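You operate a simulated robot arm through the tools that you are given. There is no shell and no other tool.

The job below is to be done with a simulated robot arm. You get a single attempt, and the scene is never put back.

JOB
Put the clamp bar of the open red arch binder away in the blue box.
Fine: lock the rings again and put the lid on the box.

It is judged by the outcome, as a careful person would: the job done as asked, and still so three seconds after it is handed in. It fails if anything else is knocked over, pushed out of place, dropped, spilled or broken. Lids that push on must go on centred and level and be pressed home; caps that screw on are set level and turned clockwise until they are tight.

ROBOT AND FRAMES
A 7-joint arm with a two-finger parallel gripper on a trunk, on a base that moves. Base frame: it is fixed to the floor where the robot stands at the start and does not move with it; the origin is under the middle of the robot, x ahead of it, y to its left, z up. Units: mm, rad, N and s.
With the tool pointing down near the work surface it reaches from about 260 to 700 mm from the robot's upright axis, wherever it stands. Its first joint turns from -2.897 to 2.897 rad. Places, roughly: black clamp bar (3x13x3 cm) [2700, 2200, 900]; blue box [3000, 2250, 1000]; box [3100, 2200, 900]; lever of the red arch binder [2700, 2000, 900]; red arch binder [2750, 2250, 750]. Payload 1.57 kg.
The tool frame sits at the grasp point between the pads (the TCP): z along the fingers, y along the line on which they close. The tips reach 30 mm beyond it. Largest opening 80 mm; finger width 17, thickness 12; the body of the gripper, 40 by 82 mm, starts 80 mm behind the TCP.
Orientation is that of the tool frame in the base frame, as a unit quaternion [w, x, y, z]. With the fingers straight down and closing along the base's y, the tool's x points along the base's -x, its y along +y and its z along -z.

CONTROLS
- The arm moves only by the tool arm_command. Its argument "targets" is a list of rows, each a list of 7 numbers: the shift along the tool's x, y, z in m, then the turn, a rotation vector about the tool's x, y, z in rad, then the finger opening in m, from 0 to 0.08. In form: [[x, y, z, wx, wy, wz, jaw], ...]. A call has 1 to 20 rows; each row is the pose to reach, as a shift and turn from the pose commanded when the call began, along the tool's axes at that moment. Each row takes 0.2 s and may step no farther than 50 mm and 0.15 rad from the row before; otherwise, or with a gripper value out of range, the whole call is refused. Where a pose cannot be reached the arm comes as near as it can. A force on the tool above 40 N (or 10 N above the force at the start of the call, whichever is more), or a blocked arm, ends the call early, and 0.2 s more pass. The fingers move at their own pace (about 72 mm/s each) and stop on an object; they squeeze with about 32 N. The grip force told is the motor's: it shows also when the fingers shut on nothing. Time passes only in rows, and 0.2 s behind the last, so rows that repeat a pose let the fingers close. It gives the time, the measured TCP pose, the force on the tool (base axes), the opening and the grip force at its end, in the units of the frame above (readings bear some noise), with the torque about the TCP (base axes, N m) and any sound that the robot's microphone picked up.
- Cameras (640 x 400 px; columns grow to the right, rows downward): "scene" is now at [9.8, 121.6, 1431.6]; the picture's right is [-0.21, -0.98, 0.00], its down [-0.49, 0.10, -0.86] and it looks along [0.85, -0.18, -0.50] (base axes); focal length 269 px, centre (320, 200). "wrist" rides on the gripper at [72, -7, -122] in the tool frame; the picture's right is [0.09, 1.00, 0.00], its down [-0.84, 0.08, -0.54] and it looks along [-0.54, 0.05, 0.84] (tool axes); focal length 238 px, centre (320, 200). There is no depth. A picture from a camera that has moved, and an enlarged one, comes with that camera's place and axes in the base frame and with its lens.
- grab_frame(camera): a new picture of that camera. No time passes.
- slide_trunk(by): slides the trunk up (or, below 0, down) by that many mm; the arm and the scene camera ride with it, the base frame stays. It gives what a move gives, with no picture.
- base_move(legs): drives the robot by 1 to 6 legs, each [ahead, left, turn to the left] in mm, mm and rad, along the robot's own axes; the way and the turn of a leg run together, so that a leg with both is an arc; at most 1500 mm and 3.142 rad a leg. The arm and the cameras ride along, it lands a little off, and it stops where it bumps. It gives what a move gives.
- pan_tilt(pan, tilt): turns the head with the scene camera to pan (to the left, within 1.501 rad either way) and tilt (down, from -0.506 to 1.204), counted from straight ahead of the robot. It gives what a move gives.
- inspect(camera, box): a new picture of the part [left, top, right, bottom] of that camera's present view, enlarged. No time passes.
- close_job(): hands the job in; it is judged then, once.

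Nothing tells you exact positions but the pictures and the camera data. Unless the task says otherwise, let go and move clear before handing in.

The tools are called by a JSON object that holds its "method" and its "body". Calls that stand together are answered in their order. arm_command: Moves the arm, as the interface text tells. Its arguments: {"type":"object","properties":{"targets":{"type":"array","items":{"type":"array","items":{"type":"number"}}}},"required":["targets"]} The other tools are called the same way: slide_trunk (by) moves the trunk up or down; base_move (legs) drives the base; pan_tilt (pan, tilt) turns the head that bears the scene camera; grab_frame (camera) takes a picture; inspect (camera, box) takes an enlarged picture of a part of a camera's view; close_job () hands the job in.

At the start:

```text
clock: 0.0
tool_pos: [396.7, 96.5, 1147.6]
orientation: [0.001, 0.0, 1.0, 0.0]
contact_force: [-0.3, -0.6, 0.7]
wrist_torque: [0.02, 0.0, 0.02]
opening: 80.1
gripper_force: 0.0
trunk travel left (down, up): [-225.0, 255.0]
robot x, y, heading: [-3.8, 0.8, 0.0]
head pan, tilt (commanded): [-0.209, 0.527]
```

scene: 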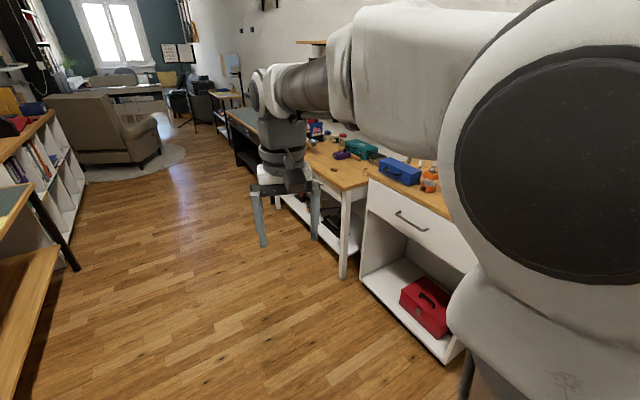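
wrist: 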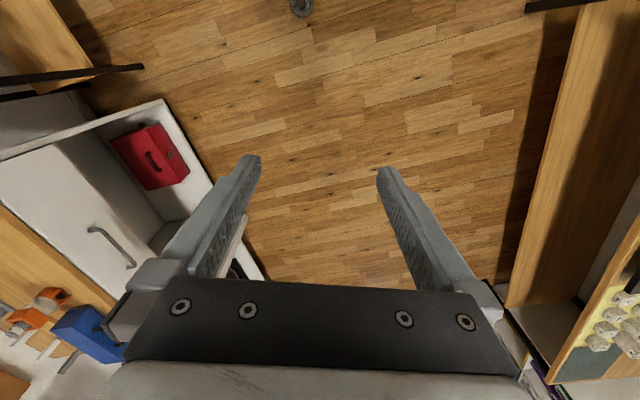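

I see a workshop room with a clear wooden floor ahead; the binder should be far off to the left front, around (2700, 2200). I'll turn the head towards it first.

{"method": "pan_tilt", "body": {"pan": 0.65, "tilt": 0.3}}

{"method": "grab_frame", "body": {"camera": "scene"}}

```text
clock: 1.2
tool_pos: [395.1, 97.2, 1147.4]
orientation: [0.0, 0.0, 1.0, 0.0]
contact_force: [0.0, 0.0, 0.1]
wrist_torque: [0.02, 0.01, 0.02]
opening: 79.8
gripper_force: 0.2
trunk travel left (down, up): [-225.0, 255.0]
robot x, y, heading: [-2.6, -0.1, -0.0]
head pan, tilt (commanded): [0.649, 0.3]
```

```text
taken
camera scene: at [-4.2, 196.8, 1452.5], right [0.6, -0.8, 0.0], down [-0.24, -0.18, -0.96], along [0.76, 0.58, -0.3], focal length 269 px, centre (320, 200)
```

scene: 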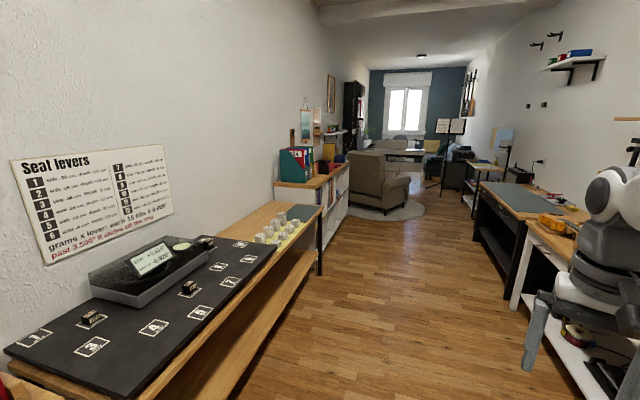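

The bookshelf with binders on the left at about column 320 matches the given place. I'll zoom in on it.

{"method": "inspect", "body": {"camera": "scene", "box": [260, 90, 420, 290]}}

{"method": "inspect", "body": {"camera": "scene", "box": [270, 120, 370, 200]}}

```text
2.00 times, centred on (340, 190) of scene
camera zoom: at [-4.2, 196.8, 1452.5], right [0.6, -0.8, 0.0], down [-0.24, -0.18, -0.96], along [0.76, 0.58, -0.3], focal length 537 px, centre (280, 220)
```

zoom: 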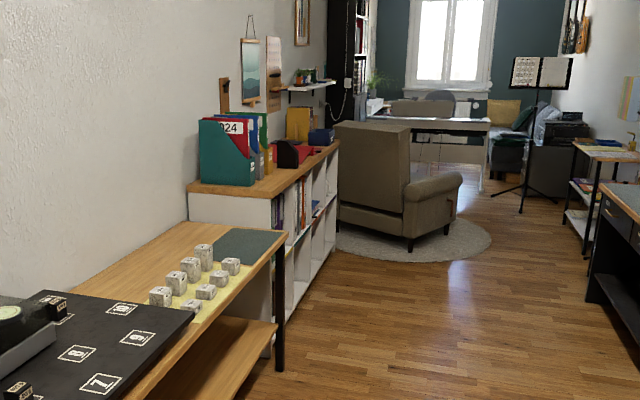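

```text
5.00 times, centred on (320, 160) of scene
camera zoom: at [-4.2, 196.8, 1452.5], right [0.6, -0.8, 0.0], down [-0.24, -0.18, -0.96], along [0.76, 0.58, -0.3], focal length 1343 px, centre (320, 400)
```

zoom: 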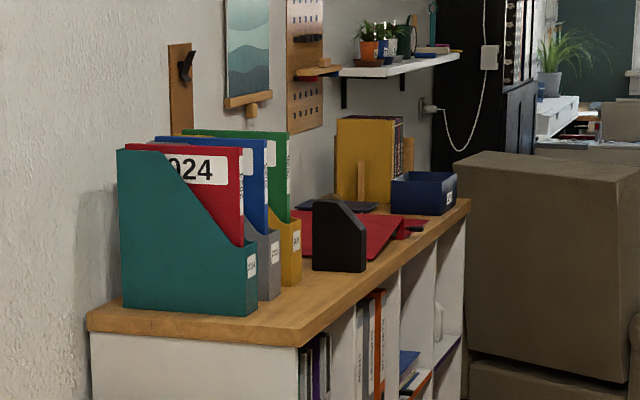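

The bookcase with the red binder, black file and the blue box stands on the left side of the corridor, which runs about 0.39 rad to my left. I'll turn along the corridor and drive nearer, then look again.

{"method": "base_move", "body": {"legs": [[0, 0, 0.39], [1200, 0, 0], [1000, 0, 0]]}}

{"method": "pan_tilt", "body": {"pan": 0.6, "tilt": 0.45}}

{"method": "grab_frame", "body": {"camera": "scene"}}

```text
clock: 17.1
tool_pos: [2359.3, 1048.8, 1148.4]
orientation: [0.0, -0.19, 0.982, 0.0]
contact_force: [-0.1, 0.1, -0.2]
wrist_torque: [0.01, 0.01, 0.0]
opening: 80.0
gripper_force: 0.1
trunk travel left (down, up): [-225.0, 255.0]
robot x, y, heading: [2023.7, 812.9, 0.378]
head pan, tilt (commanded): [0.649, 0.3]
```

```text
clock: 17.8
tool_pos: [2359.6, 1048.9, 1148.2]
orientation: [0.0, -0.19, 0.982, 0.0]
contact_force: [0.7, 0.3, 0.9]
wrist_torque: [-0.01, 0.03, 0.03]
opening: 80.2
gripper_force: 0.1
trunk travel left (down, up): [-225.0, 255.0]
robot x, y, heading: [2029.9, 811.9, 0.383]
head pan, tilt (commanded): [0.6, 0.45]
```

```text
taken
camera scene: at [1954.4, 988.9, 1438.7], right [0.83, -0.55, 0.0], down [-0.24, -0.36, -0.9], along [0.5, 0.75, -0.43], focal length 269 px, centre (320, 200)
```

scene: 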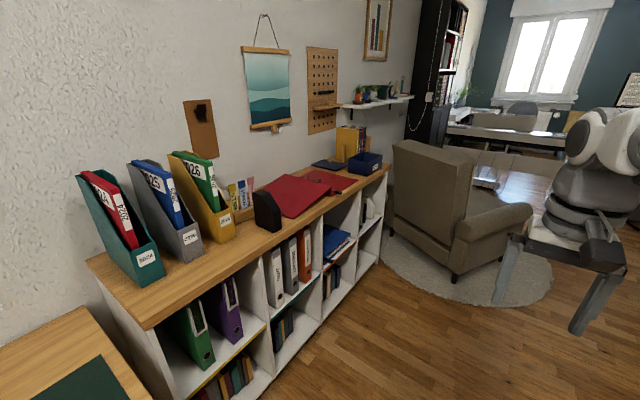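

{"method": "inspect", "body": {"camera": "scene", "box": [240, 120, 400, 240]}}

{"method": "inspect", "body": {"camera": "scene", "box": [300, 140, 396, 200]}}

```text
3.33 times, centred on (320, 180) of scene
camera zoom: at [1954.4, 988.9, 1438.7], right [0.83, -0.55, 0.0], down [-0.24, -0.36, -0.9], along [0.5, 0.75, -0.43], focal length 896 px, centre (320, 267)
```

zoom: 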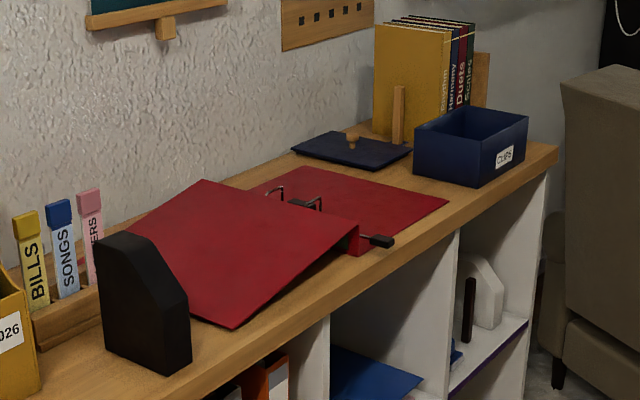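

```text
6.67 times, centred on (348, 170) of scene
camera zoom: at [1954.4, 988.9, 1438.7], right [0.83, -0.55, 0.0], down [-0.24, -0.36, -0.9], along [0.5, 0.75, -0.43], focal length 1791 px, centre (133, 400)
```

zoom: 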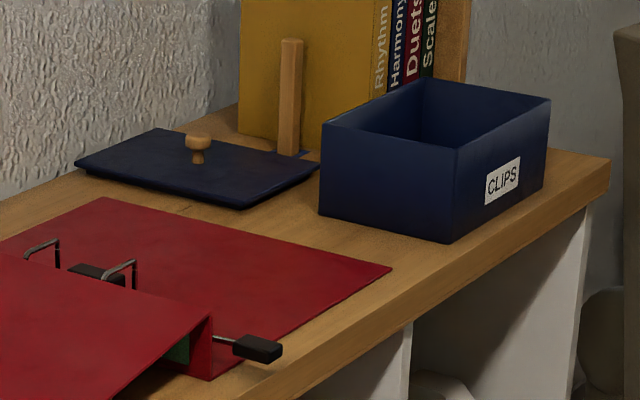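

I see the open red arch binder with its rings and lever (tip near (2750, 2010)), the blue CLIPS box near (3220, 2315), and its lid with a knob lying behind it near (3080, 2545), all on the bookcase top at about z 813. The armchair begins about 150 mm past the end of the bookcase, so I'll drive alongside carefully and then turn to face it.

{"method": "base_move", "body": {"legs": [[1250, 0, 0], [0, 0, 1.56]]}}

{"method": "pan_tilt", "body": {"pan": 0.0, "tilt": 0.6}}

{"method": "grab_frame", "body": {"camera": "scene"}}

{"method": "grab_frame", "body": {"camera": "wrist"}}

```text
clock: 31.4
tool_pos: [2944.5, 1609.0, 1148.4]
orientation: [0.0, 0.833, -0.553, 0.0]
contact_force: [0.4, -0.2, -0.2]
wrist_torque: [0.02, 0.03, 0.02]
opening: 79.9
gripper_force: 0.1
trunk travel left (down, up): [-225.0, 255.0]
robot x, y, heading: [3185.0, 1281.8, 1.968]
head pan, tilt (commanded): [0.6, 0.45]
```

```text
clock: 32.4
tool_pos: [2943.3, 1610.2, 1148.1]
orientation: [0.0, 0.833, -0.553, 0.001]
contact_force: [0.5, 0.3, 0.0]
wrist_torque: [-0.03, 0.03, -0.02]
opening: 80.2
gripper_force: 0.0
trunk travel left (down, up): [-225.0, 255.0]
robot x, y, heading: [3187.0, 1280.8, 1.966]
head pan, tilt (commanded): [0.0, 0.6]
```

```text
taken
camera scene: at [3055.4, 1235.1, 1425.1], right [0.92, 0.39, 0.0], down [0.22, -0.52, -0.83], along [-0.32, 0.76, -0.56], focal length 269 px, centre (320, 200)
```

scene: 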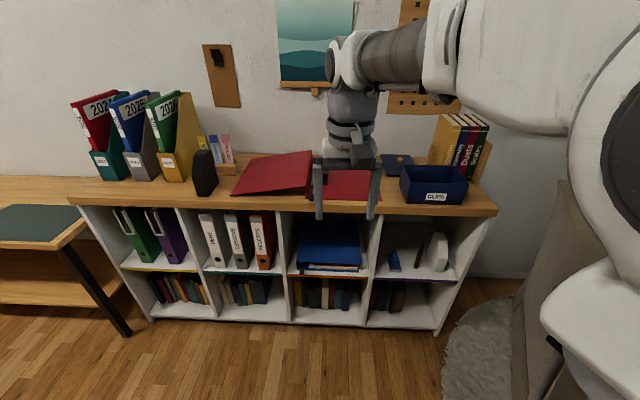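

```text
taken
camera wrist: at [2978.5, 1545.9, 1269.9], right [-0.88, -0.47, 0.0], down [-0.4, 0.74, 0.54], along [-0.26, 0.48, -0.84], focal length 238 px, centre (320, 200)
```

wrist: 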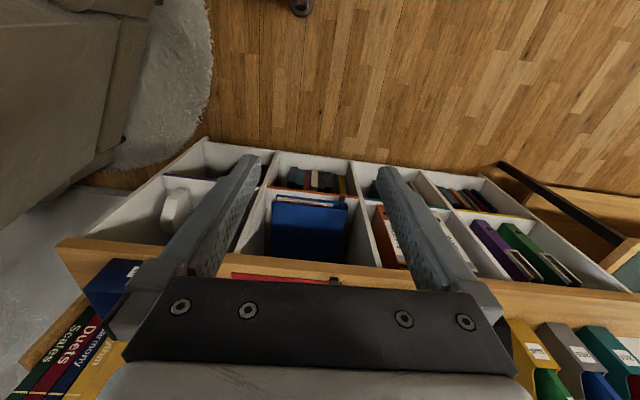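

I'm now facing the bookcase; the arm hides part of the binder. I'll zoom in on what's visible.

{"method": "inspect", "body": {"camera": "scene", "box": [220, 130, 380, 220]}}

{"method": "inspect", "body": {"camera": "scene", "box": [370, 130, 500, 220]}}

```text
4.00 times, centred on (300, 175) of scene
camera zoom: at [3055.4, 1235.1, 1425.1], right [0.92, 0.39, 0.0], down [0.22, -0.52, -0.83], along [-0.32, 0.76, -0.56], focal length 1075 px, centre (400, 300)
```

zoom: 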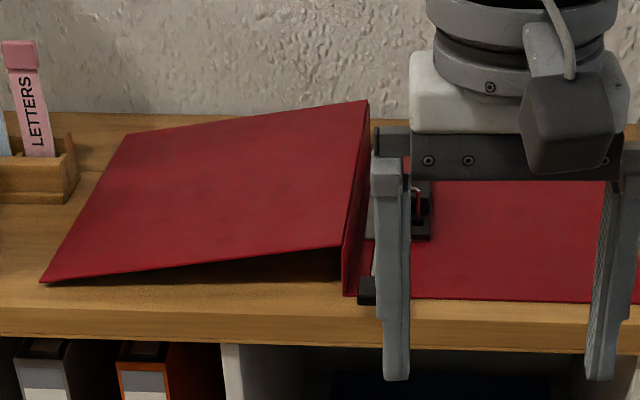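

```text
4.44 times, centred on (435, 175) of scene
camera zoom: at [3055.4, 1235.1, 1425.1], right [0.92, 0.39, 0.0], down [0.22, -0.52, -0.83], along [-0.32, 0.76, -0.56], focal length 1194 px, centre (-191, 311)
```

zoom: 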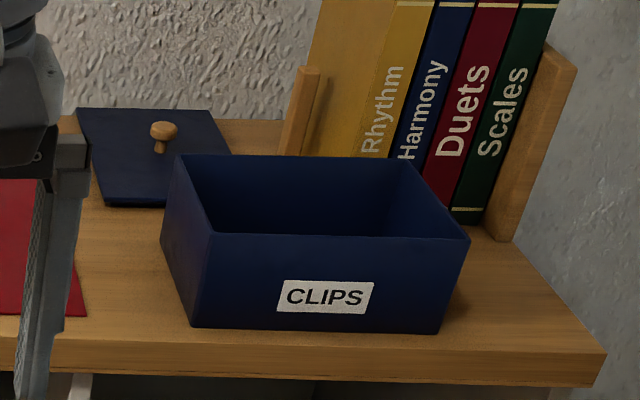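

The surface top works out nearer z 863; binder spine at u-direction 0.348 rad, lever handle jutting out over the front edge near (2716, 1963, 892), box centre near (3103, 2196), lid behind it turned a quarter turn. I'll drive closer to the bookcase, squaring up to it.

{"method": "base_move", "body": {"legs": [[440, 0, -0.047]]}}

{"method": "arm_command", "body": {"targets": [[0, -0.04, -0.02, 0, 0, 0, 0.08], [0, -0.08, -0.04, 0, 0, 0, 0.08], [0, -0.12, -0.06, 0, 0, 0, 0.08], [0, -0.16, -0.08, 0, 0, 0, 0.08], [0, -0.2, -0.1, 0, 0, 0, 0.08], [0, -0.24, -0.12, 0, 0, 0, 0.08], [0, -0.28, -0.12, 0, 0, 0, 0.08], [0, -0.32, -0.12, 0, 0, 0, 0.08]]}}

{"method": "pan_tilt", "body": {"pan": 0.1, "tilt": 0.85}}

{"method": "grab_frame", "body": {"camera": "scene"}}

```text
clock: 35.8
tool_pos: [2798.4, 2023.3, 1148.3]
orientation: [0.001, 0.821, -0.57, 0.0]
contact_force: [0.3, -0.3, -0.3]
wrist_torque: [-0.02, 0.0, -0.01]
opening: 80.0
gripper_force: 0.0
trunk travel left (down, up): [-225.0, 255.0]
robot x, y, heading: [3028.1, 1687.6, 1.927]
head pan, tilt (commanded): [0.0, 0.6]
```

```text
clock: 37.6
tool_pos: [3099.3, 2134.9, 1266.8]
orientation: [0.0, 0.821, -0.571, 0.0]
contact_force: [-0.1, -0.1, -0.3]
wrist_torque: [0.02, -0.01, -0.01]
opening: 80.0
gripper_force: 0.0
trunk travel left (down, up): [-225.0, 255.0]
robot x, y, heading: [3029.0, 1687.4, 1.927]
head pan, tilt (commanded): [0.0, 0.6]
```

```text
clock: 38.4
tool_pos: [3099.1, 2134.9, 1267.9]
orientation: [0.001, 0.821, -0.571, 0.001]
contact_force: [0.2, 0.0, 0.1]
wrist_torque: [0.01, -0.02, -0.03]
opening: 80.1
gripper_force: 0.1
trunk travel left (down, up): [-225.0, 255.0]
robot x, y, heading: [3024.6, 1686.6, 1.924]
head pan, tilt (commanded): [0.099, 0.85]
```

```text
taken
camera scene: at [2890.0, 1632.6, 1404.2], right [0.9, 0.44, 0.0], down [0.33, -0.67, -0.66], along [-0.29, 0.59, -0.75], focal length 269 px, centre (320, 200)
```

scene: 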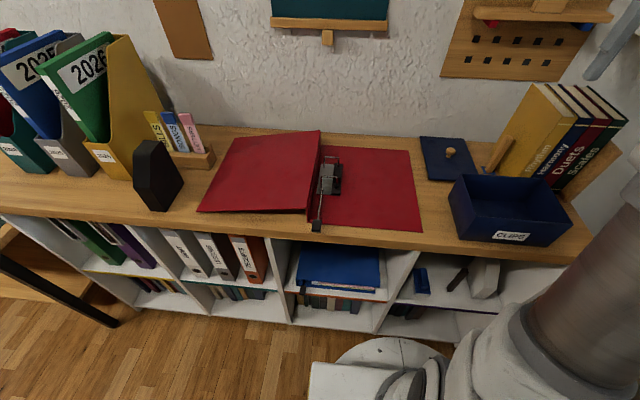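

Now the whole binder, box and lid are in clear view. I'll zoom in on the mechanism and the lid.

{"method": "inspect", "body": {"camera": "scene", "box": [280, 130, 380, 240]}}

{"method": "inspect", "body": {"camera": "scene", "box": [296, 150, 356, 188]}}

{"method": "inspect", "body": {"camera": "scene", "box": [410, 110, 600, 250]}}

```text
3.64 times, centred on (330, 185) of scene
camera zoom: at [2890.0, 1632.6, 1404.2], right [0.9, 0.44, 0.0], down [0.33, -0.67, -0.66], along [-0.29, 0.59, -0.75], focal length 977 px, centre (284, 254)
```

zoom: 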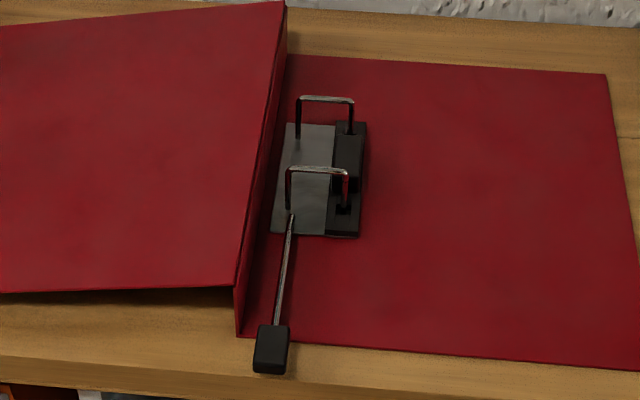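

```text
10.53 times, centred on (326, 169) of scene
camera zoom: at [2890.0, 1632.6, 1404.2], right [0.9, 0.44, 0.0], down [0.33, -0.67, -0.66], along [-0.29, 0.59, -0.75], focal length 2828 px, centre (257, 526)
```

zoom: 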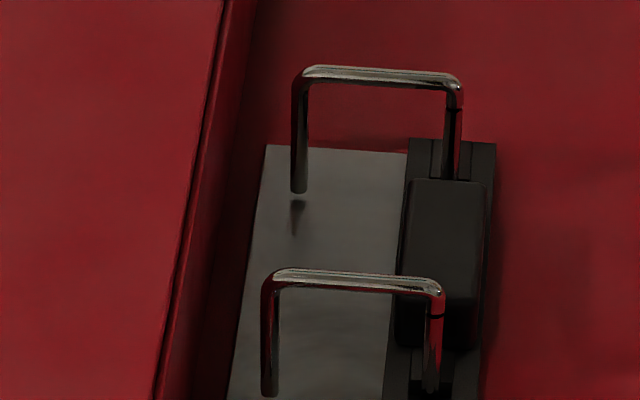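

```text
2.86 times, centred on (505, 180) of scene
camera zoom: at [2890.0, 1632.6, 1404.2], right [0.9, 0.44, 0.0], down [0.33, -0.67, -0.66], along [-0.29, 0.59, -0.75], focal length 768 px, centre (-209, 257)
```

zoom: 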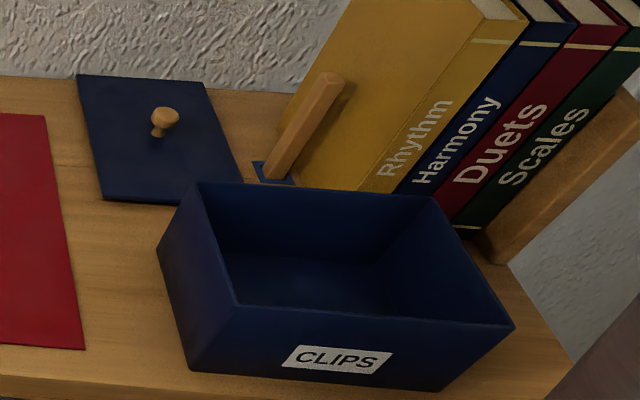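

The rings look closed over the black clamp bar (bar about x≈2690, y≈2150, 13 cm long, with a raised block between the ring posts); the lever rod runs toward me with its black handle near (2720, 1961, 892). I'll bring the wrist camera over the mechanism for a close look.

{"method": "arm_command", "body": {"targets": [[-0.006, 0.04, 0.0, 0, 0, 0, 0.08], [-0.012, 0.08, 0.015, 0, 0, 0, 0.08], [-0.018, 0.12, 0.03, 0, 0, 0, 0.08], [-0.024, 0.16, 0.05, 0, 0, 0, 0.08], [-0.03, 0.2, 0.07, 0, 0, 0, 0.08], [-0.036, 0.24, 0.09, 0, 0, 0, 0.08], [-0.042, 0.28, 0.115, 0, 0, 0, 0.08], [-0.048, 0.32, 0.14, 0, 0, 0, 0.08], [-0.054, 0.36, 0.165, 0, 0, 0, 0.08], [-0.06, 0.4, 0.19, 0, 0, 0, 0.08], [-0.06, 0.4, 0.227, 0, 0, 0, 0.08]]}}

{"method": "grab_frame", "body": {"camera": "wrist"}}

{"method": "grab_frame", "body": {"camera": "scene"}}

```text
clock: 40.8
tool_pos: [2702.7, 2053.4, 1039.7]
orientation: [-0.001, 0.821, -0.571, 0.0]
contact_force: [0.1, -0.4, 0.3]
wrist_torque: [0.04, -0.02, -0.03]
opening: 79.8
gripper_force: 0.0
trunk travel left (down, up): [-225.0, 255.0]
robot x, y, heading: [3027.7, 1688.0, 1.928]
head pan, tilt (commanded): [0.099, 0.85]
```

```text
taken
camera wrist: at [2734.1, 1989.2, 1162.3], right [-0.9, -0.43, 0.0], down [-0.36, 0.76, 0.54], along [-0.23, 0.49, -0.84], focal length 238 px, centre (320, 200)
```

wrist: 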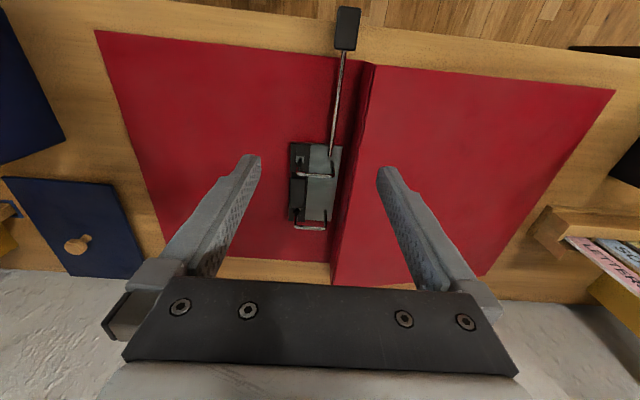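

```text
taken
camera scene: at [2889.9, 1632.5, 1404.2], right [0.9, 0.44, 0.0], down [0.33, -0.67, -0.66], along [-0.29, 0.59, -0.75], focal length 269 px, centre (320, 200)
```

scene: 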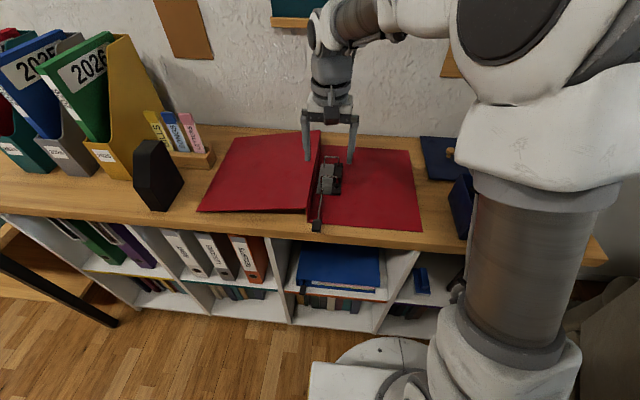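

{"method": "inspect", "body": {"camera": "wrist", "box": [270, 130, 370, 240]}}

{"method": "inspect", "body": {"camera": "wrist", "box": [300, 0, 390, 160]}}

{"method": "inspect", "body": {"camera": "scene", "box": [300, 180, 350, 240]}}

```text
3.64 times, centred on (320, 185) of wrist
camera zoom: at [2734.1, 1989.2, 1162.3], right [-0.9, -0.43, 0.0], down [-0.36, 0.76, 0.54], along [-0.23, 0.49, -0.84], focal length 867 px, centre (320, 254)
```

zoom: 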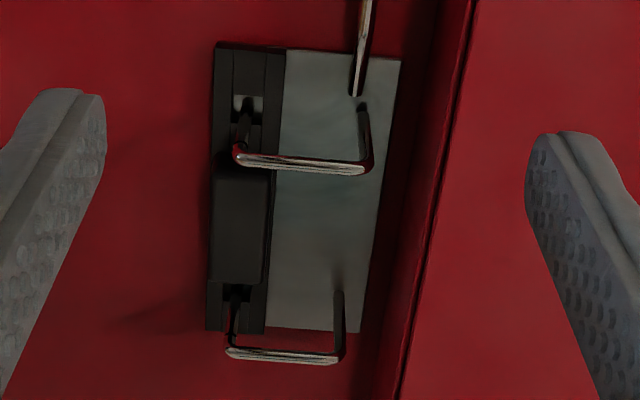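

```text
2.50 times, centred on (345, 80) of wrist
camera zoom: at [2734.1, 1989.2, 1162.3], right [-0.9, -0.43, 0.0], down [-0.36, 0.76, 0.54], along [-0.23, 0.49, -0.84], focal length 596 px, centre (258, 500)
```

zoom: 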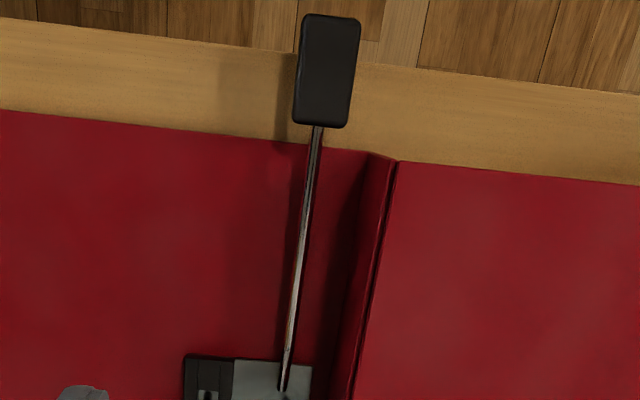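

```text
6.67 times, centred on (325, 210) of scene
camera zoom: at [2889.9, 1632.5, 1404.2], right [0.9, 0.44, 0.0], down [0.33, -0.67, -0.66], along [-0.29, 0.59, -0.75], focal length 1791 px, centre (287, 133)
```

zoom: 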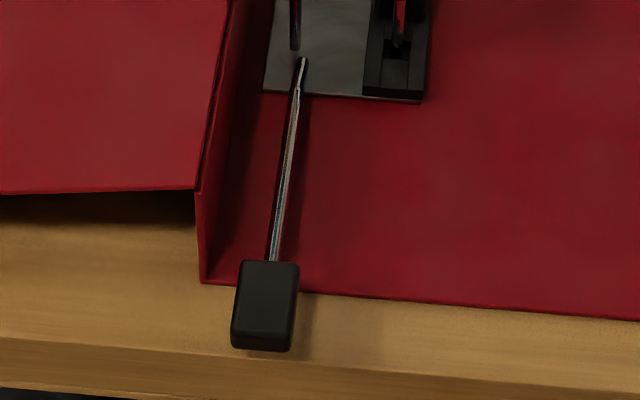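

The lever is lying low with the arches closed, so it must be lifted to open them. The handle is about 19 mm wide, centred near (2719, 1966, 885), running straight toward me; I'll go above it with a narrower opening and check.

{"method": "arm_command", "body": {"targets": [[0.044, 0.0075, 0.0, 0, 0, 0, 0.045], [0.0876, 0.0151, 0.02, 0, 0, 0, 0.045], [0.0876, 0.0151, 0.06, 0, 0, 0, 0.045], [0.0876, 0.0151, 0.08, 0, 0, 0, 0.045]]}}

{"method": "grab_frame", "body": {"camera": "wrist"}}

{"method": "inspect", "body": {"camera": "scene", "box": [280, 140, 360, 240]}}

```text
clock: 41.8
tool_pos: [2717.4, 1963.4, 959.2]
orientation: [0.0, 0.821, -0.571, 0.0]
contact_force: [-0.8, -1.1, -0.7]
wrist_torque: [0.02, 0.01, -0.01]
opening: 44.7
gripper_force: 0.1
trunk travel left (down, up): [-225.0, 255.0]
robot x, y, heading: [3027.9, 1688.6, 1.929]
head pan, tilt (commanded): [0.099, 0.85]
```

```text
taken
camera wrist: at [2749.8, 1898.7, 1081.1], right [-0.9, -0.43, 0.0], down [-0.36, 0.76, 0.54], along [-0.23, 0.49, -0.84], focal length 238 px, centre (320, 200)
```

wrist: 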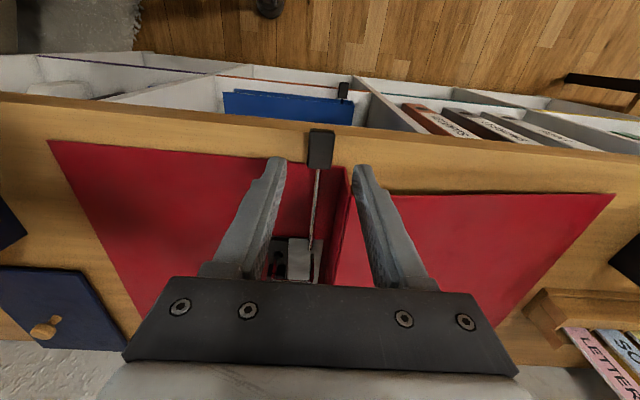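

```text
4.00 times, centred on (320, 190) of scene
camera zoom: at [2890.0, 1632.6, 1404.2], right [0.9, 0.44, 0.0], down [0.33, -0.67, -0.66], along [-0.29, 0.59, -0.75], focal length 1075 px, centre (320, 240)
```

zoom: 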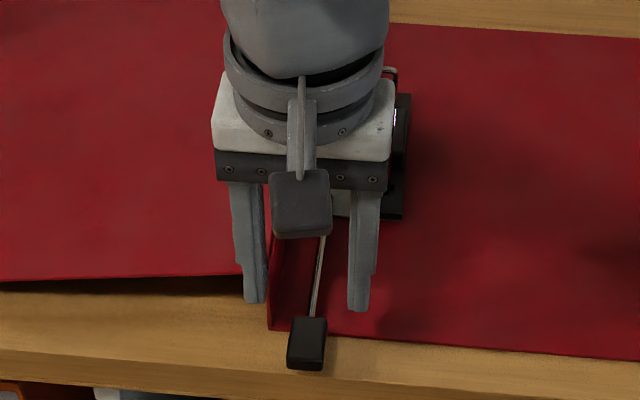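

The handle lines up between the fingers in the wrist view. I'll descend so that the tips straddle it just above the shelf top, then close.

{"method": "arm_command", "body": {"targets": [[0.0, 0.001, 0.03, 0, 0, 0, 0.045], [0.0, 0.001, 0.052, 0, 0, 0, 0.045], [0.0, 0.001, 0.058, 0, 0, 0, 0.045]]}}

{"method": "inspect", "body": {"camera": "scene", "box": [280, 170, 360, 250]}}

{"method": "grab_frame", "body": {"camera": "wrist"}}

```text
clock: 42.5
tool_pos: [2716.9, 1963.6, 900.6]
orientation: [0.0, 0.821, -0.571, 0.001]
contact_force: [0.4, 0.8, -0.1]
wrist_torque: [-0.03, 0.01, 0.01]
opening: 45.0
gripper_force: 0.2
trunk travel left (down, up): [-225.0, 255.0]
robot x, y, heading: [3029.1, 1685.7, 1.925]
head pan, tilt (commanded): [0.099, 0.85]
```

```text
5.00 times, centred on (320, 210) of scene
camera zoom: at [2889.9, 1632.6, 1404.2], right [0.9, 0.44, 0.0], down [0.33, -0.67, -0.66], along [-0.29, 0.59, -0.75], focal length 1343 px, centre (320, 150)
```

zoom: 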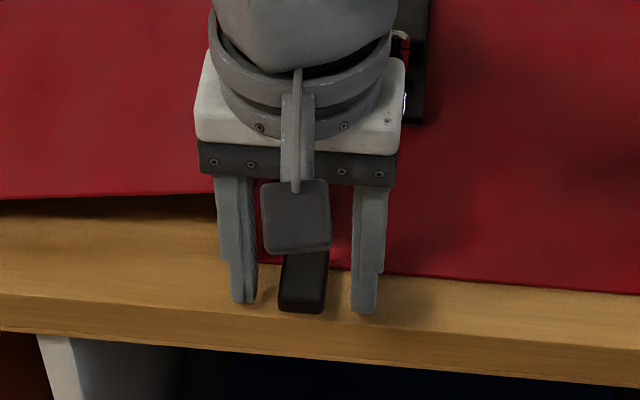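

```text
taken
camera wrist: at [2749.0, 1899.1, 1023.1], right [-0.9, -0.43, 0.0], down [-0.36, 0.76, 0.54], along [-0.23, 0.49, -0.84], focal length 238 px, centre (320, 200)
```

wrist: 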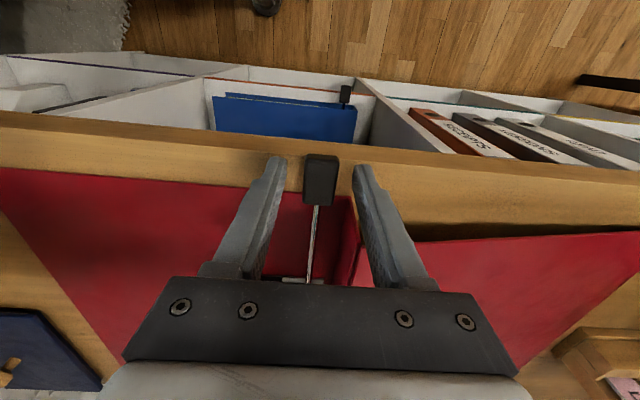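

The fingers straddle the handle. Closing on it now.

{"method": "arm_command", "body": {"targets": [[0, 0, 0, 0, 0, 0, 0.0], [0, 0, 0, 0, 0, 0, 0.0], [0, 0, 0, 0, 0, 0, 0.0]]}}

{"method": "grab_frame", "body": {"camera": "wrist"}}

```text
clock: 43.4
tool_pos: [2716.8, 1963.1, 901.6]
orientation: [0.0, 0.822, -0.57, 0.0]
contact_force: [-0.9, -0.1, -0.5]
wrist_torque: [-0.12, 0.03, -0.11]
opening: 21.3
gripper_force: 32.0
trunk travel left (down, up): [-225.0, 255.0]
robot x, y, heading: [3024.6, 1686.2, 1.928]
head pan, tilt (commanded): [0.099, 0.85]
```

```text
taken
camera wrist: at [2748.9, 1899.0, 1023.1], right [-0.9, -0.43, 0.0], down [-0.36, 0.76, 0.54], along [-0.23, 0.49, -0.84], focal length 238 px, centre (320, 200)
```

wrist: 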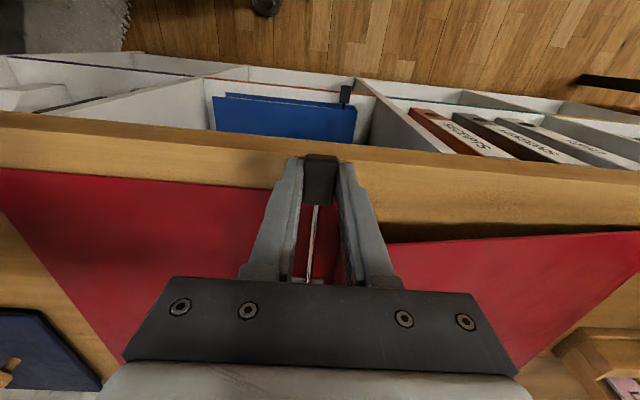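

Handle is gripped (21 mm). I'll lift it in small steps on an arc around the lever's root at the front of the mechanism, watching forces and sounds.

{"method": "arm_command", "body": {"targets": [[-0.0018, 0, -0.0065, 0, 0.05, 0, 0.0], [-0.0037, 0, -0.013, 0, 0.1, 0, 0.0], [-0.006, 0, -0.0193, 0, 0.15, 0, 0.0], [-0.0086, 0, -0.0256, 0, 0.2, 0, 0.0]]}}

{"method": "inspect", "body": {"camera": "scene", "box": [280, 140, 360, 240]}}

{"method": "grab_frame", "body": {"camera": "wrist"}}

```text
clock: 44.4
tool_pos: [2715.2, 1970.8, 926.5]
orientation: [0.058, 0.817, -0.568, 0.082]
contact_force: [-0.5, 1.2, -0.4]
wrist_torque: [-0.08, -0.03, -0.16]
opening: 20.6
gripper_force: 31.9
trunk travel left (down, up): [-225.0, 255.0]
robot x, y, heading: [3025.3, 1682.6, 1.932]
head pan, tilt (commanded): [0.099, 0.85]
```

```text
4.00 times, centred on (320, 190) of scene
camera zoom: at [2889.8, 1632.7, 1404.1], right [0.9, 0.44, 0.0], down [0.33, -0.67, -0.66], along [-0.29, 0.59, -0.75], focal length 1075 px, centre (320, 240)
```

zoom: 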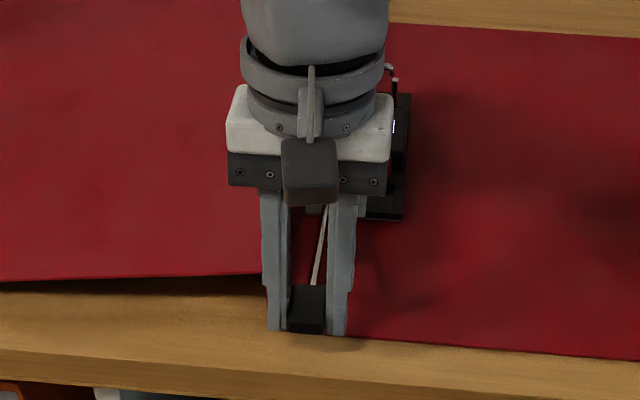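

```text
taken
camera wrist: at [2737.0, 1931.4, 1061.3], right [-0.9, -0.43, 0.02], down [-0.4, 0.84, 0.36], along [-0.17, 0.32, -0.93], focal length 238 px, centre (320, 200)
```

wrist: 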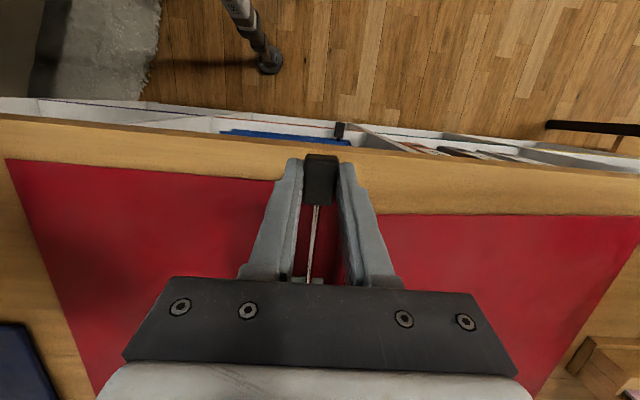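

The lever follows with almost no force and the arch seems to be coming away from its post. Continuing the same arc.

{"method": "arm_command", "body": {"targets": [[-0.0037, 0, -0.013, 0, 0.1, 0, 0.0], [-0.0086, 0, -0.0256, 0, 0.2, 0, 0.0], [-0.0148, 0, -0.0377, 0, 0.3, 0, 0.0]]}}

{"method": "inspect", "body": {"camera": "scene", "box": [280, 130, 360, 230]}}

```text
clock: 45.1
tool_pos: [2708.4, 1991.9, 963.2]
orientation: [0.141, 0.795, -0.553, 0.204]
contact_force: [0.0, 0.9, 0.3]
wrist_torque: [-0.58, -0.13, -0.01]
opening: 21.1
gripper_force: 32.0
trunk travel left (down, up): [-225.0, 255.0]
robot x, y, heading: [3026.3, 1682.4, 1.927]
head pan, tilt (commanded): [0.099, 0.85]
```

```text
4.00 times, centred on (320, 180) of scene
camera zoom: at [2889.7, 1632.8, 1404.1], right [0.9, 0.44, 0.0], down [0.33, -0.67, -0.66], along [-0.29, 0.59, -0.75], focal length 1075 px, centre (320, 280)
```

zoom: 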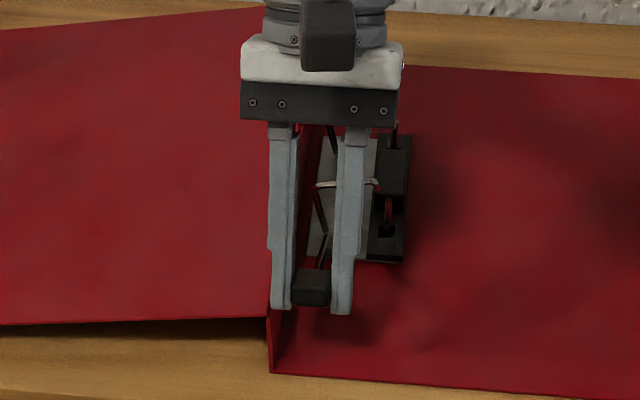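

The arches are swinging open toward the spine. Continuing to lift the lever toward its end stop.

{"method": "arm_command", "body": {"targets": [[-0.0037, 0, -0.013, 0, 0.1, 0, 0.0], [-0.0086, 0, -0.0256, 0, 0.2, 0, 0.0], [-0.0148, 0, -0.0377, 0, 0.3, 0, 0.0]]}}

{"method": "inspect", "body": {"camera": "scene", "box": [280, 130, 360, 230]}}

{"method": "grab_frame", "body": {"camera": "wrist"}}

```text
clock: 46.0
tool_pos: [2696.3, 2021.2, 989.0]
orientation: [0.222, 0.756, -0.526, 0.319]
contact_force: [2.5, -1.7, 1.8]
wrist_torque: [-0.13, -0.09, -0.06]
opening: 20.9
gripper_force: 31.7
trunk travel left (down, up): [-225.0, 255.0]
robot x, y, heading: [3025.7, 1687.6, 1.931]
head pan, tilt (commanded): [0.099, 0.85]
```

```text
4.00 times, centred on (320, 180) of scene
camera zoom: at [2890.4, 1632.2, 1404.4], right [0.9, 0.44, 0.0], down [0.33, -0.67, -0.66], along [-0.29, 0.59, -0.75], focal length 1075 px, centre (320, 280)
```

zoom: 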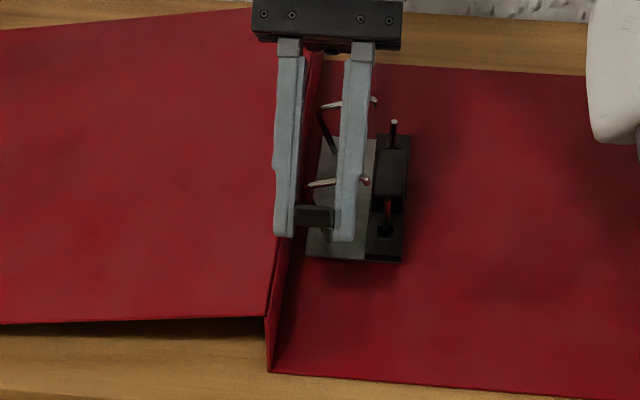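

```text
taken
camera wrist: at [2689.5, 2059.3, 1125.8], right [-0.91, -0.41, 0.07], down [-0.41, 0.88, -0.22], along [0.03, -0.23, -0.97], focal length 238 px, centre (320, 200)
```

wrist: 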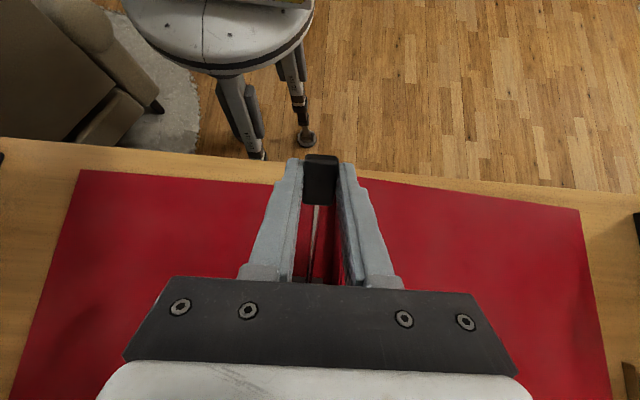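

The arches are opening well and there's still no stop. I'll continue another 0.3 rad.

{"method": "arm_command", "body": {"targets": [[-0.0037, 0, -0.013, 0, 0.1, 0, 0.0], [-0.0086, 0, -0.0256, 0, 0.2, 0, 0.0], [-0.0148, 0, -0.0377, 0, 0.3, 0, 0.0]]}}

{"method": "inspect", "body": {"camera": "scene", "box": [280, 130, 360, 230]}}

```text
clock: 46.8
tool_pos: [2701.4, 2034.8, 1000.5]
orientation: [0.267, 0.729, -0.517, 0.361]
contact_force: [-0.9, -0.8, 0.0]
wrist_torque: [-0.44, -0.33, 0.03]
opening: 21.2
gripper_force: 32.1
out of reach, approached as far as the arm can: row 2, 3
trunk travel left (down, up): [-225.0, 255.0]
robot x, y, heading: [3025.6, 1688.5, 1.928]
head pan, tilt (commanded): [0.099, 0.85]
```

```text
4.00 times, centred on (320, 180) of scene
camera zoom: at [2889.3, 1632.7, 1404.0], right [0.9, 0.44, 0.0], down [0.33, -0.67, -0.66], along [-0.29, 0.59, -0.75], focal length 1075 px, centre (320, 280)
```

zoom: 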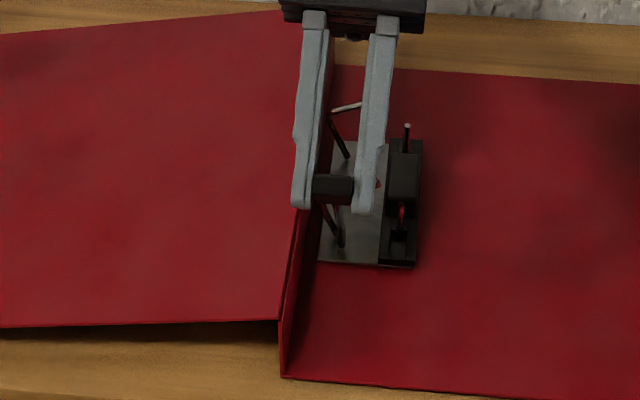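

The last rows went out of reach and the binder seems to have shifted a few millimetres. I'll look at the whole scene to compare before going on.

{"method": "grab_frame", "body": {"camera": "scene"}}

{"method": "inspect", "body": {"camera": "scene", "box": [280, 130, 380, 240]}}

{"method": "grab_frame", "body": {"camera": "wrist"}}

```text
taken
camera scene: at [2889.3, 1632.7, 1404.0], right [0.9, 0.44, 0.0], down [0.33, -0.67, -0.66], along [-0.29, 0.59, -0.75], focal length 269 px, centre (320, 200)
```

scene: 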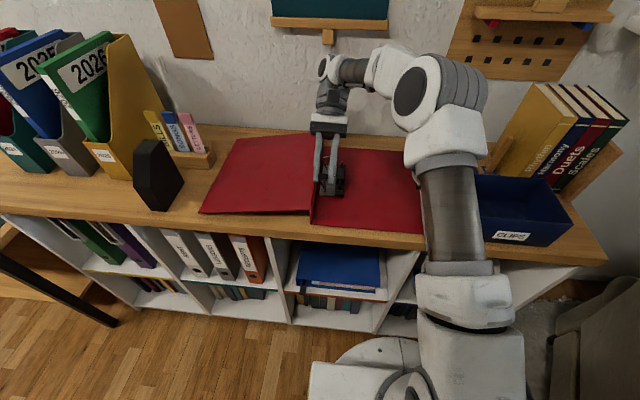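

```text
3.64 times, centred on (330, 185) of scene
camera zoom: at [2889.3, 1632.7, 1404.0], right [0.9, 0.44, 0.0], down [0.33, -0.67, -0.66], along [-0.29, 0.59, -0.75], focal length 977 px, centre (284, 254)
```

zoom: 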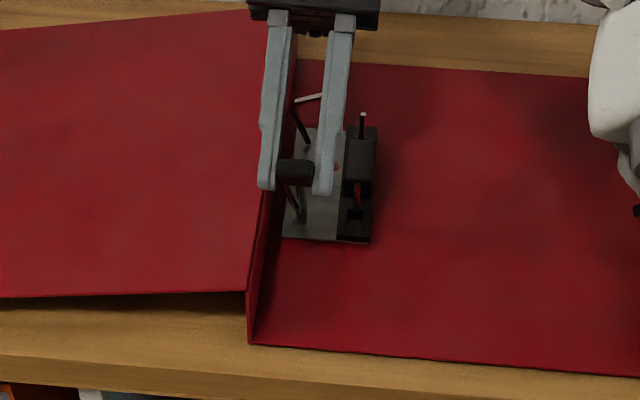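

```text
taken
camera wrist: at [2691.9, 2089.9, 1131.2], right [-0.92, -0.38, 0.09], down [-0.38, 0.86, -0.35], along [0.05, -0.35, -0.93], focal length 238 px, centre (320, 200)
```

wrist: 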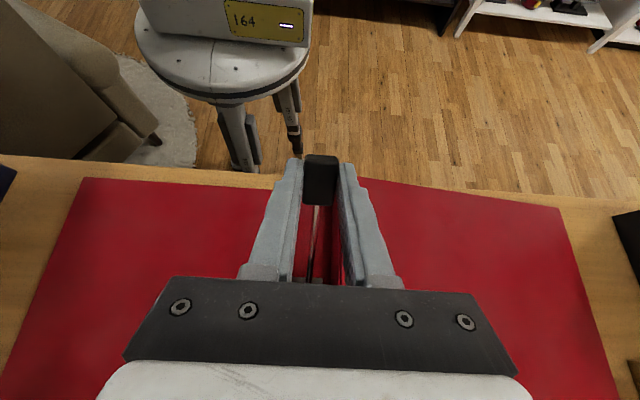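

Compared with before, the binder has shifted roughly 9 mm right and 5 mm toward me. I'll back off the tilt slightly to see what the arm takes as reference, then ease the binder back through the lever.

{"method": "arm_command", "body": {"targets": [[0.0013, 0.0, 0.0066, 0, -0.05, 0, 0.0]]}}

{"method": "inspect", "body": {"camera": "scene", "box": [280, 130, 380, 240]}}

```text
clock: 47.1
tool_pos: [2704.1, 2030.9, 996.2]
orientation: [0.254, 0.739, -0.522, 0.342]
contact_force: [0.0, -0.2, -6.2]
wrist_torque: [-0.45, -0.27, 0.02]
opening: 21.4
gripper_force: 32.6
trunk travel left (down, up): [-225.0, 255.0]
robot x, y, heading: [3026.0, 1687.0, 1.928]
head pan, tilt (commanded): [0.099, 0.85]
```

```text
3.64 times, centred on (330, 185) of scene
camera zoom: at [2889.6, 1632.9, 1404.1], right [0.9, 0.44, 0.0], down [0.33, -0.67, -0.66], along [-0.29, 0.59, -0.75], focal length 977 px, centre (284, 254)
```

zoom: 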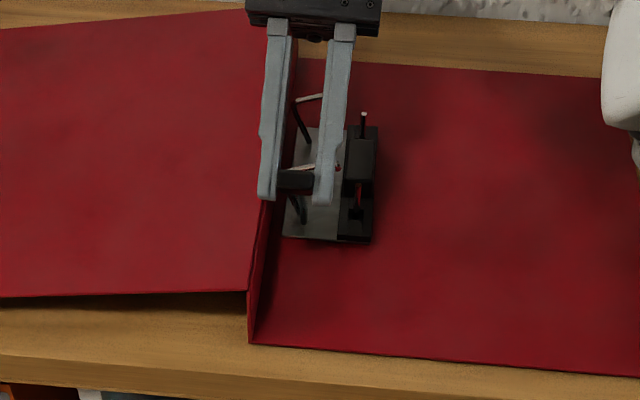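

The reference is the reached pose, good. Now I'll shift back about 12 mm left along the shelf to drag the binder to where it was.

{"method": "arm_command", "body": {"targets": [[-0.0012, 0.004, -0.0003, 0, 0, 0, 0.0], [-0.0024, 0.008, -0.0006, 0, 0, 0, 0.0], [-0.0036, 0.0116, -0.0009, 0, 0, 0, 0.0], [-0.0036, 0.0116, -0.0009, 0, 0, 0, 0.0]]}}

{"method": "inspect", "body": {"camera": "scene", "box": [280, 130, 380, 240]}}

```text
clock: 48.1
tool_pos: [2692.9, 2029.4, 996.2]
orientation: [0.254, 0.739, -0.522, 0.342]
contact_force: [0.5, 1.3, -4.3]
wrist_torque: [0.05, -0.75, -0.04]
opening: 20.9
gripper_force: 31.8
trunk travel left (down, up): [-225.0, 255.0]
robot x, y, heading: [3025.2, 1685.5, 1.923]
head pan, tilt (commanded): [0.099, 0.85]
```

```text
3.64 times, centred on (330, 185) of scene
camera zoom: at [2889.7, 1632.9, 1404.2], right [0.9, 0.44, 0.0], down [0.33, -0.67, -0.66], along [-0.29, 0.59, -0.75], focal length 977 px, centre (284, 254)
```

zoom: 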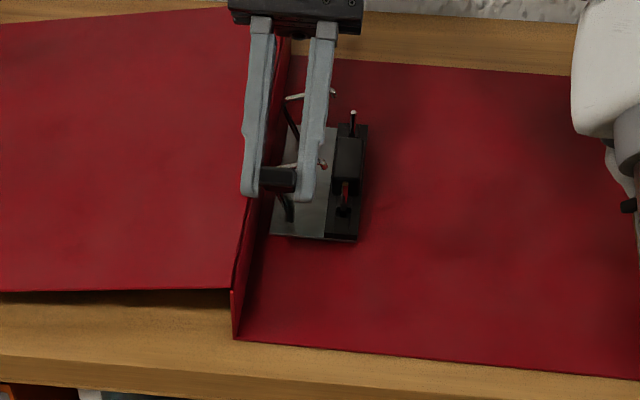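

The binder is back to within a couple of millimetres. I'll open the lever a little further while un-tilting the tool, letting the handle pivot in the grip.

{"method": "arm_command", "body": {"targets": [[-0.002, 0, -0.0098, 0, -0.045, 0, 0.0], [-0.0039, 0, -0.0195, 0, -0.09, 0, 0.0], [-0.0039, 0, -0.0195, 0, -0.09, 0, 0.0]]}}

{"method": "inspect", "body": {"camera": "scene", "box": [280, 130, 380, 240]}}

```text
clock: 49.0
tool_pos: [2687.4, 2045.9, 1005.0]
orientation: [0.231, 0.753, -0.533, 0.309]
contact_force: [-0.3, 0.1, -6.9]
wrist_torque: [-0.46, -0.34, -0.14]
opening: 21.2
gripper_force: 31.7
trunk travel left (down, up): [-225.0, 255.0]
robot x, y, heading: [3024.3, 1685.2, 1.926]
head pan, tilt (commanded): [0.099, 0.85]
```

```text
3.64 times, centred on (330, 185) of scene
camera zoom: at [2889.7, 1632.8, 1404.1], right [0.9, 0.44, 0.0], down [0.33, -0.67, -0.66], along [-0.29, 0.59, -0.75], focal length 977 px, centre (284, 254)
```

zoom: 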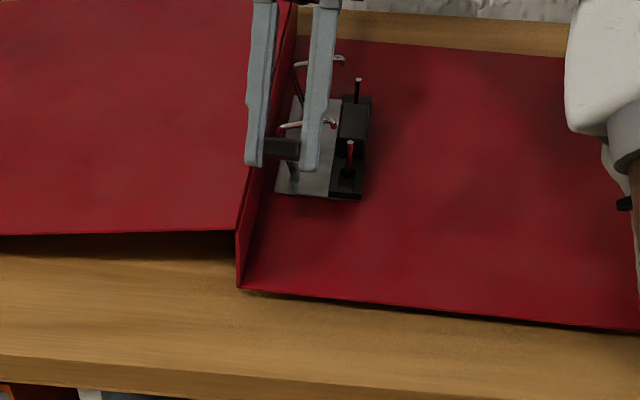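

The lever is at its stop now and I started lifting and pushing the binder itself. I'll reverse that last motion exactly and look again.

{"method": "arm_command", "body": {"targets": [[0.0029, 0, 0.0095, 0, 0.045, 0, 0.0], [0.0056, 0, 0.0191, 0, 0.09, 0, 0.0], [0.0056, 0, 0.0191, 0, 0.09, 0, 0.0]]}}

{"method": "inspect", "body": {"camera": "scene", "box": [280, 130, 380, 240]}}

{"method": "grab_frame", "body": {"camera": "scene"}}

```text
clock: 49.8
tool_pos: [2693.0, 2030.9, 996.3]
orientation: [0.254, 0.739, -0.523, 0.342]
contact_force: [-1.0, 1.6, -2.4]
wrist_torque: [0.17, -0.34, 0.01]
opening: 20.8
gripper_force: 32.1
trunk travel left (down, up): [-225.0, 255.0]
robot x, y, heading: [3023.9, 1684.2, 1.928]
head pan, tilt (commanded): [0.099, 0.85]
```

```text
3.64 times, centred on (330, 185) of scene
camera zoom: at [2889.8, 1632.8, 1404.2], right [0.9, 0.44, 0.0], down [0.33, -0.67, -0.66], along [-0.29, 0.59, -0.75], focal length 977 px, centre (284, 254)
```

zoom: 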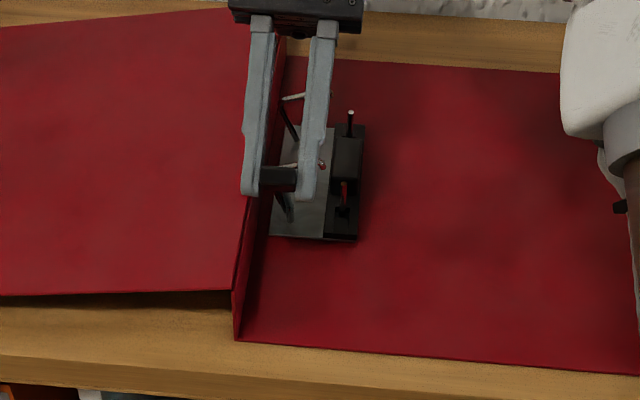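

```text
taken
camera scene: at [2889.8, 1632.8, 1404.2], right [0.9, 0.44, 0.0], down [0.33, -0.67, -0.66], along [-0.29, 0.59, -0.75], focal length 269 px, centre (320, 200)
```

scene: 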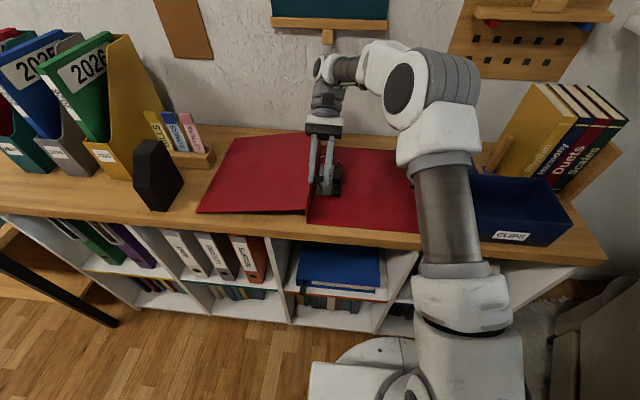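

The binder is back in place, and the lever is essentially at its open stop with the arches swung clear. I'll relax slightly, open the fingers, and see whether the lever stays.

{"method": "arm_command", "body": {"targets": [[0.0008, 0, 0.004, 0, -0.03, 0, 0.0], [0.0008, 0, 0.004, 0, -0.03, 0, 0.0]]}}

{"method": "arm_command", "body": {"targets": [[0, 0, 0, 0, 0, 0, 0.03], [0, 0, 0, 0, 0, 0, 0.04], [0, 0, 0, 0, 0, 0, 0.04]]}}

{"method": "inspect", "body": {"camera": "scene", "box": [280, 130, 380, 240]}}

{"method": "grab_frame", "body": {"camera": "wrist"}}

```text
clock: 50.4
tool_pos: [2694.1, 2025.5, 993.4]
orientation: [0.247, 0.743, -0.527, 0.331]
contact_force: [1.0, 3.1, 4.9]
wrist_torque: [0.61, -0.05, 0.15]
opening: 21.4
gripper_force: 32.2
trunk travel left (down, up): [-225.0, 255.0]
robot x, y, heading: [3024.2, 1685.8, 1.929]
head pan, tilt (commanded): [0.099, 0.85]
```

```text
clock: 51.1
tool_pos: [2694.5, 2025.7, 993.9]
orientation: [0.246, 0.743, -0.526, 0.332]
contact_force: [0.4, -0.3, -0.3]
wrist_torque: [-0.01, 0.03, 0.01]
opening: 40.0
gripper_force: 0.1
trunk travel left (down, up): [-225.0, 255.0]
robot x, y, heading: [3025.8, 1683.6, 1.928]
head pan, tilt (commanded): [0.099, 0.85]
```

```text
3.64 times, centred on (330, 185) of scene
camera zoom: at [2890.0, 1632.6, 1404.2], right [0.9, 0.44, 0.0], down [0.33, -0.67, -0.66], along [-0.29, 0.59, -0.75], focal length 977 px, centre (284, 254)
```

zoom: 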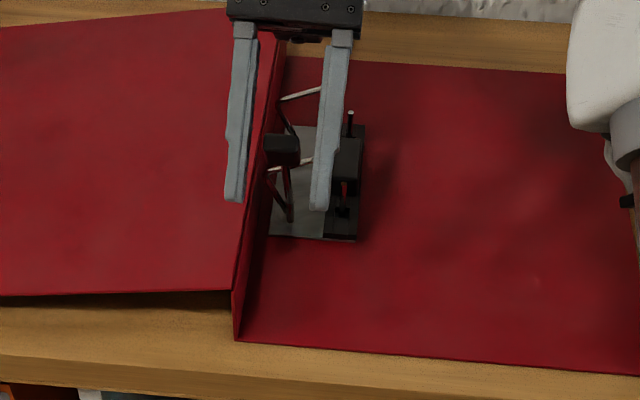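

```text
taken
camera wrist: at [2688.1, 2071.0, 1128.1], right [-0.92, -0.38, 0.09], down [-0.39, 0.88, -0.27], along [0.03, -0.28, -0.96], focal length 238 px, centre (320, 200)
```

wrist: 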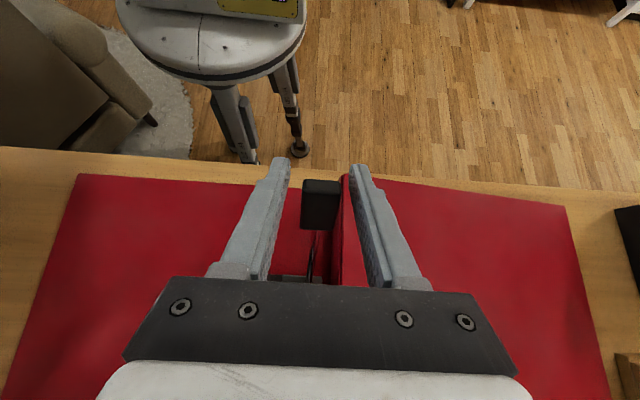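

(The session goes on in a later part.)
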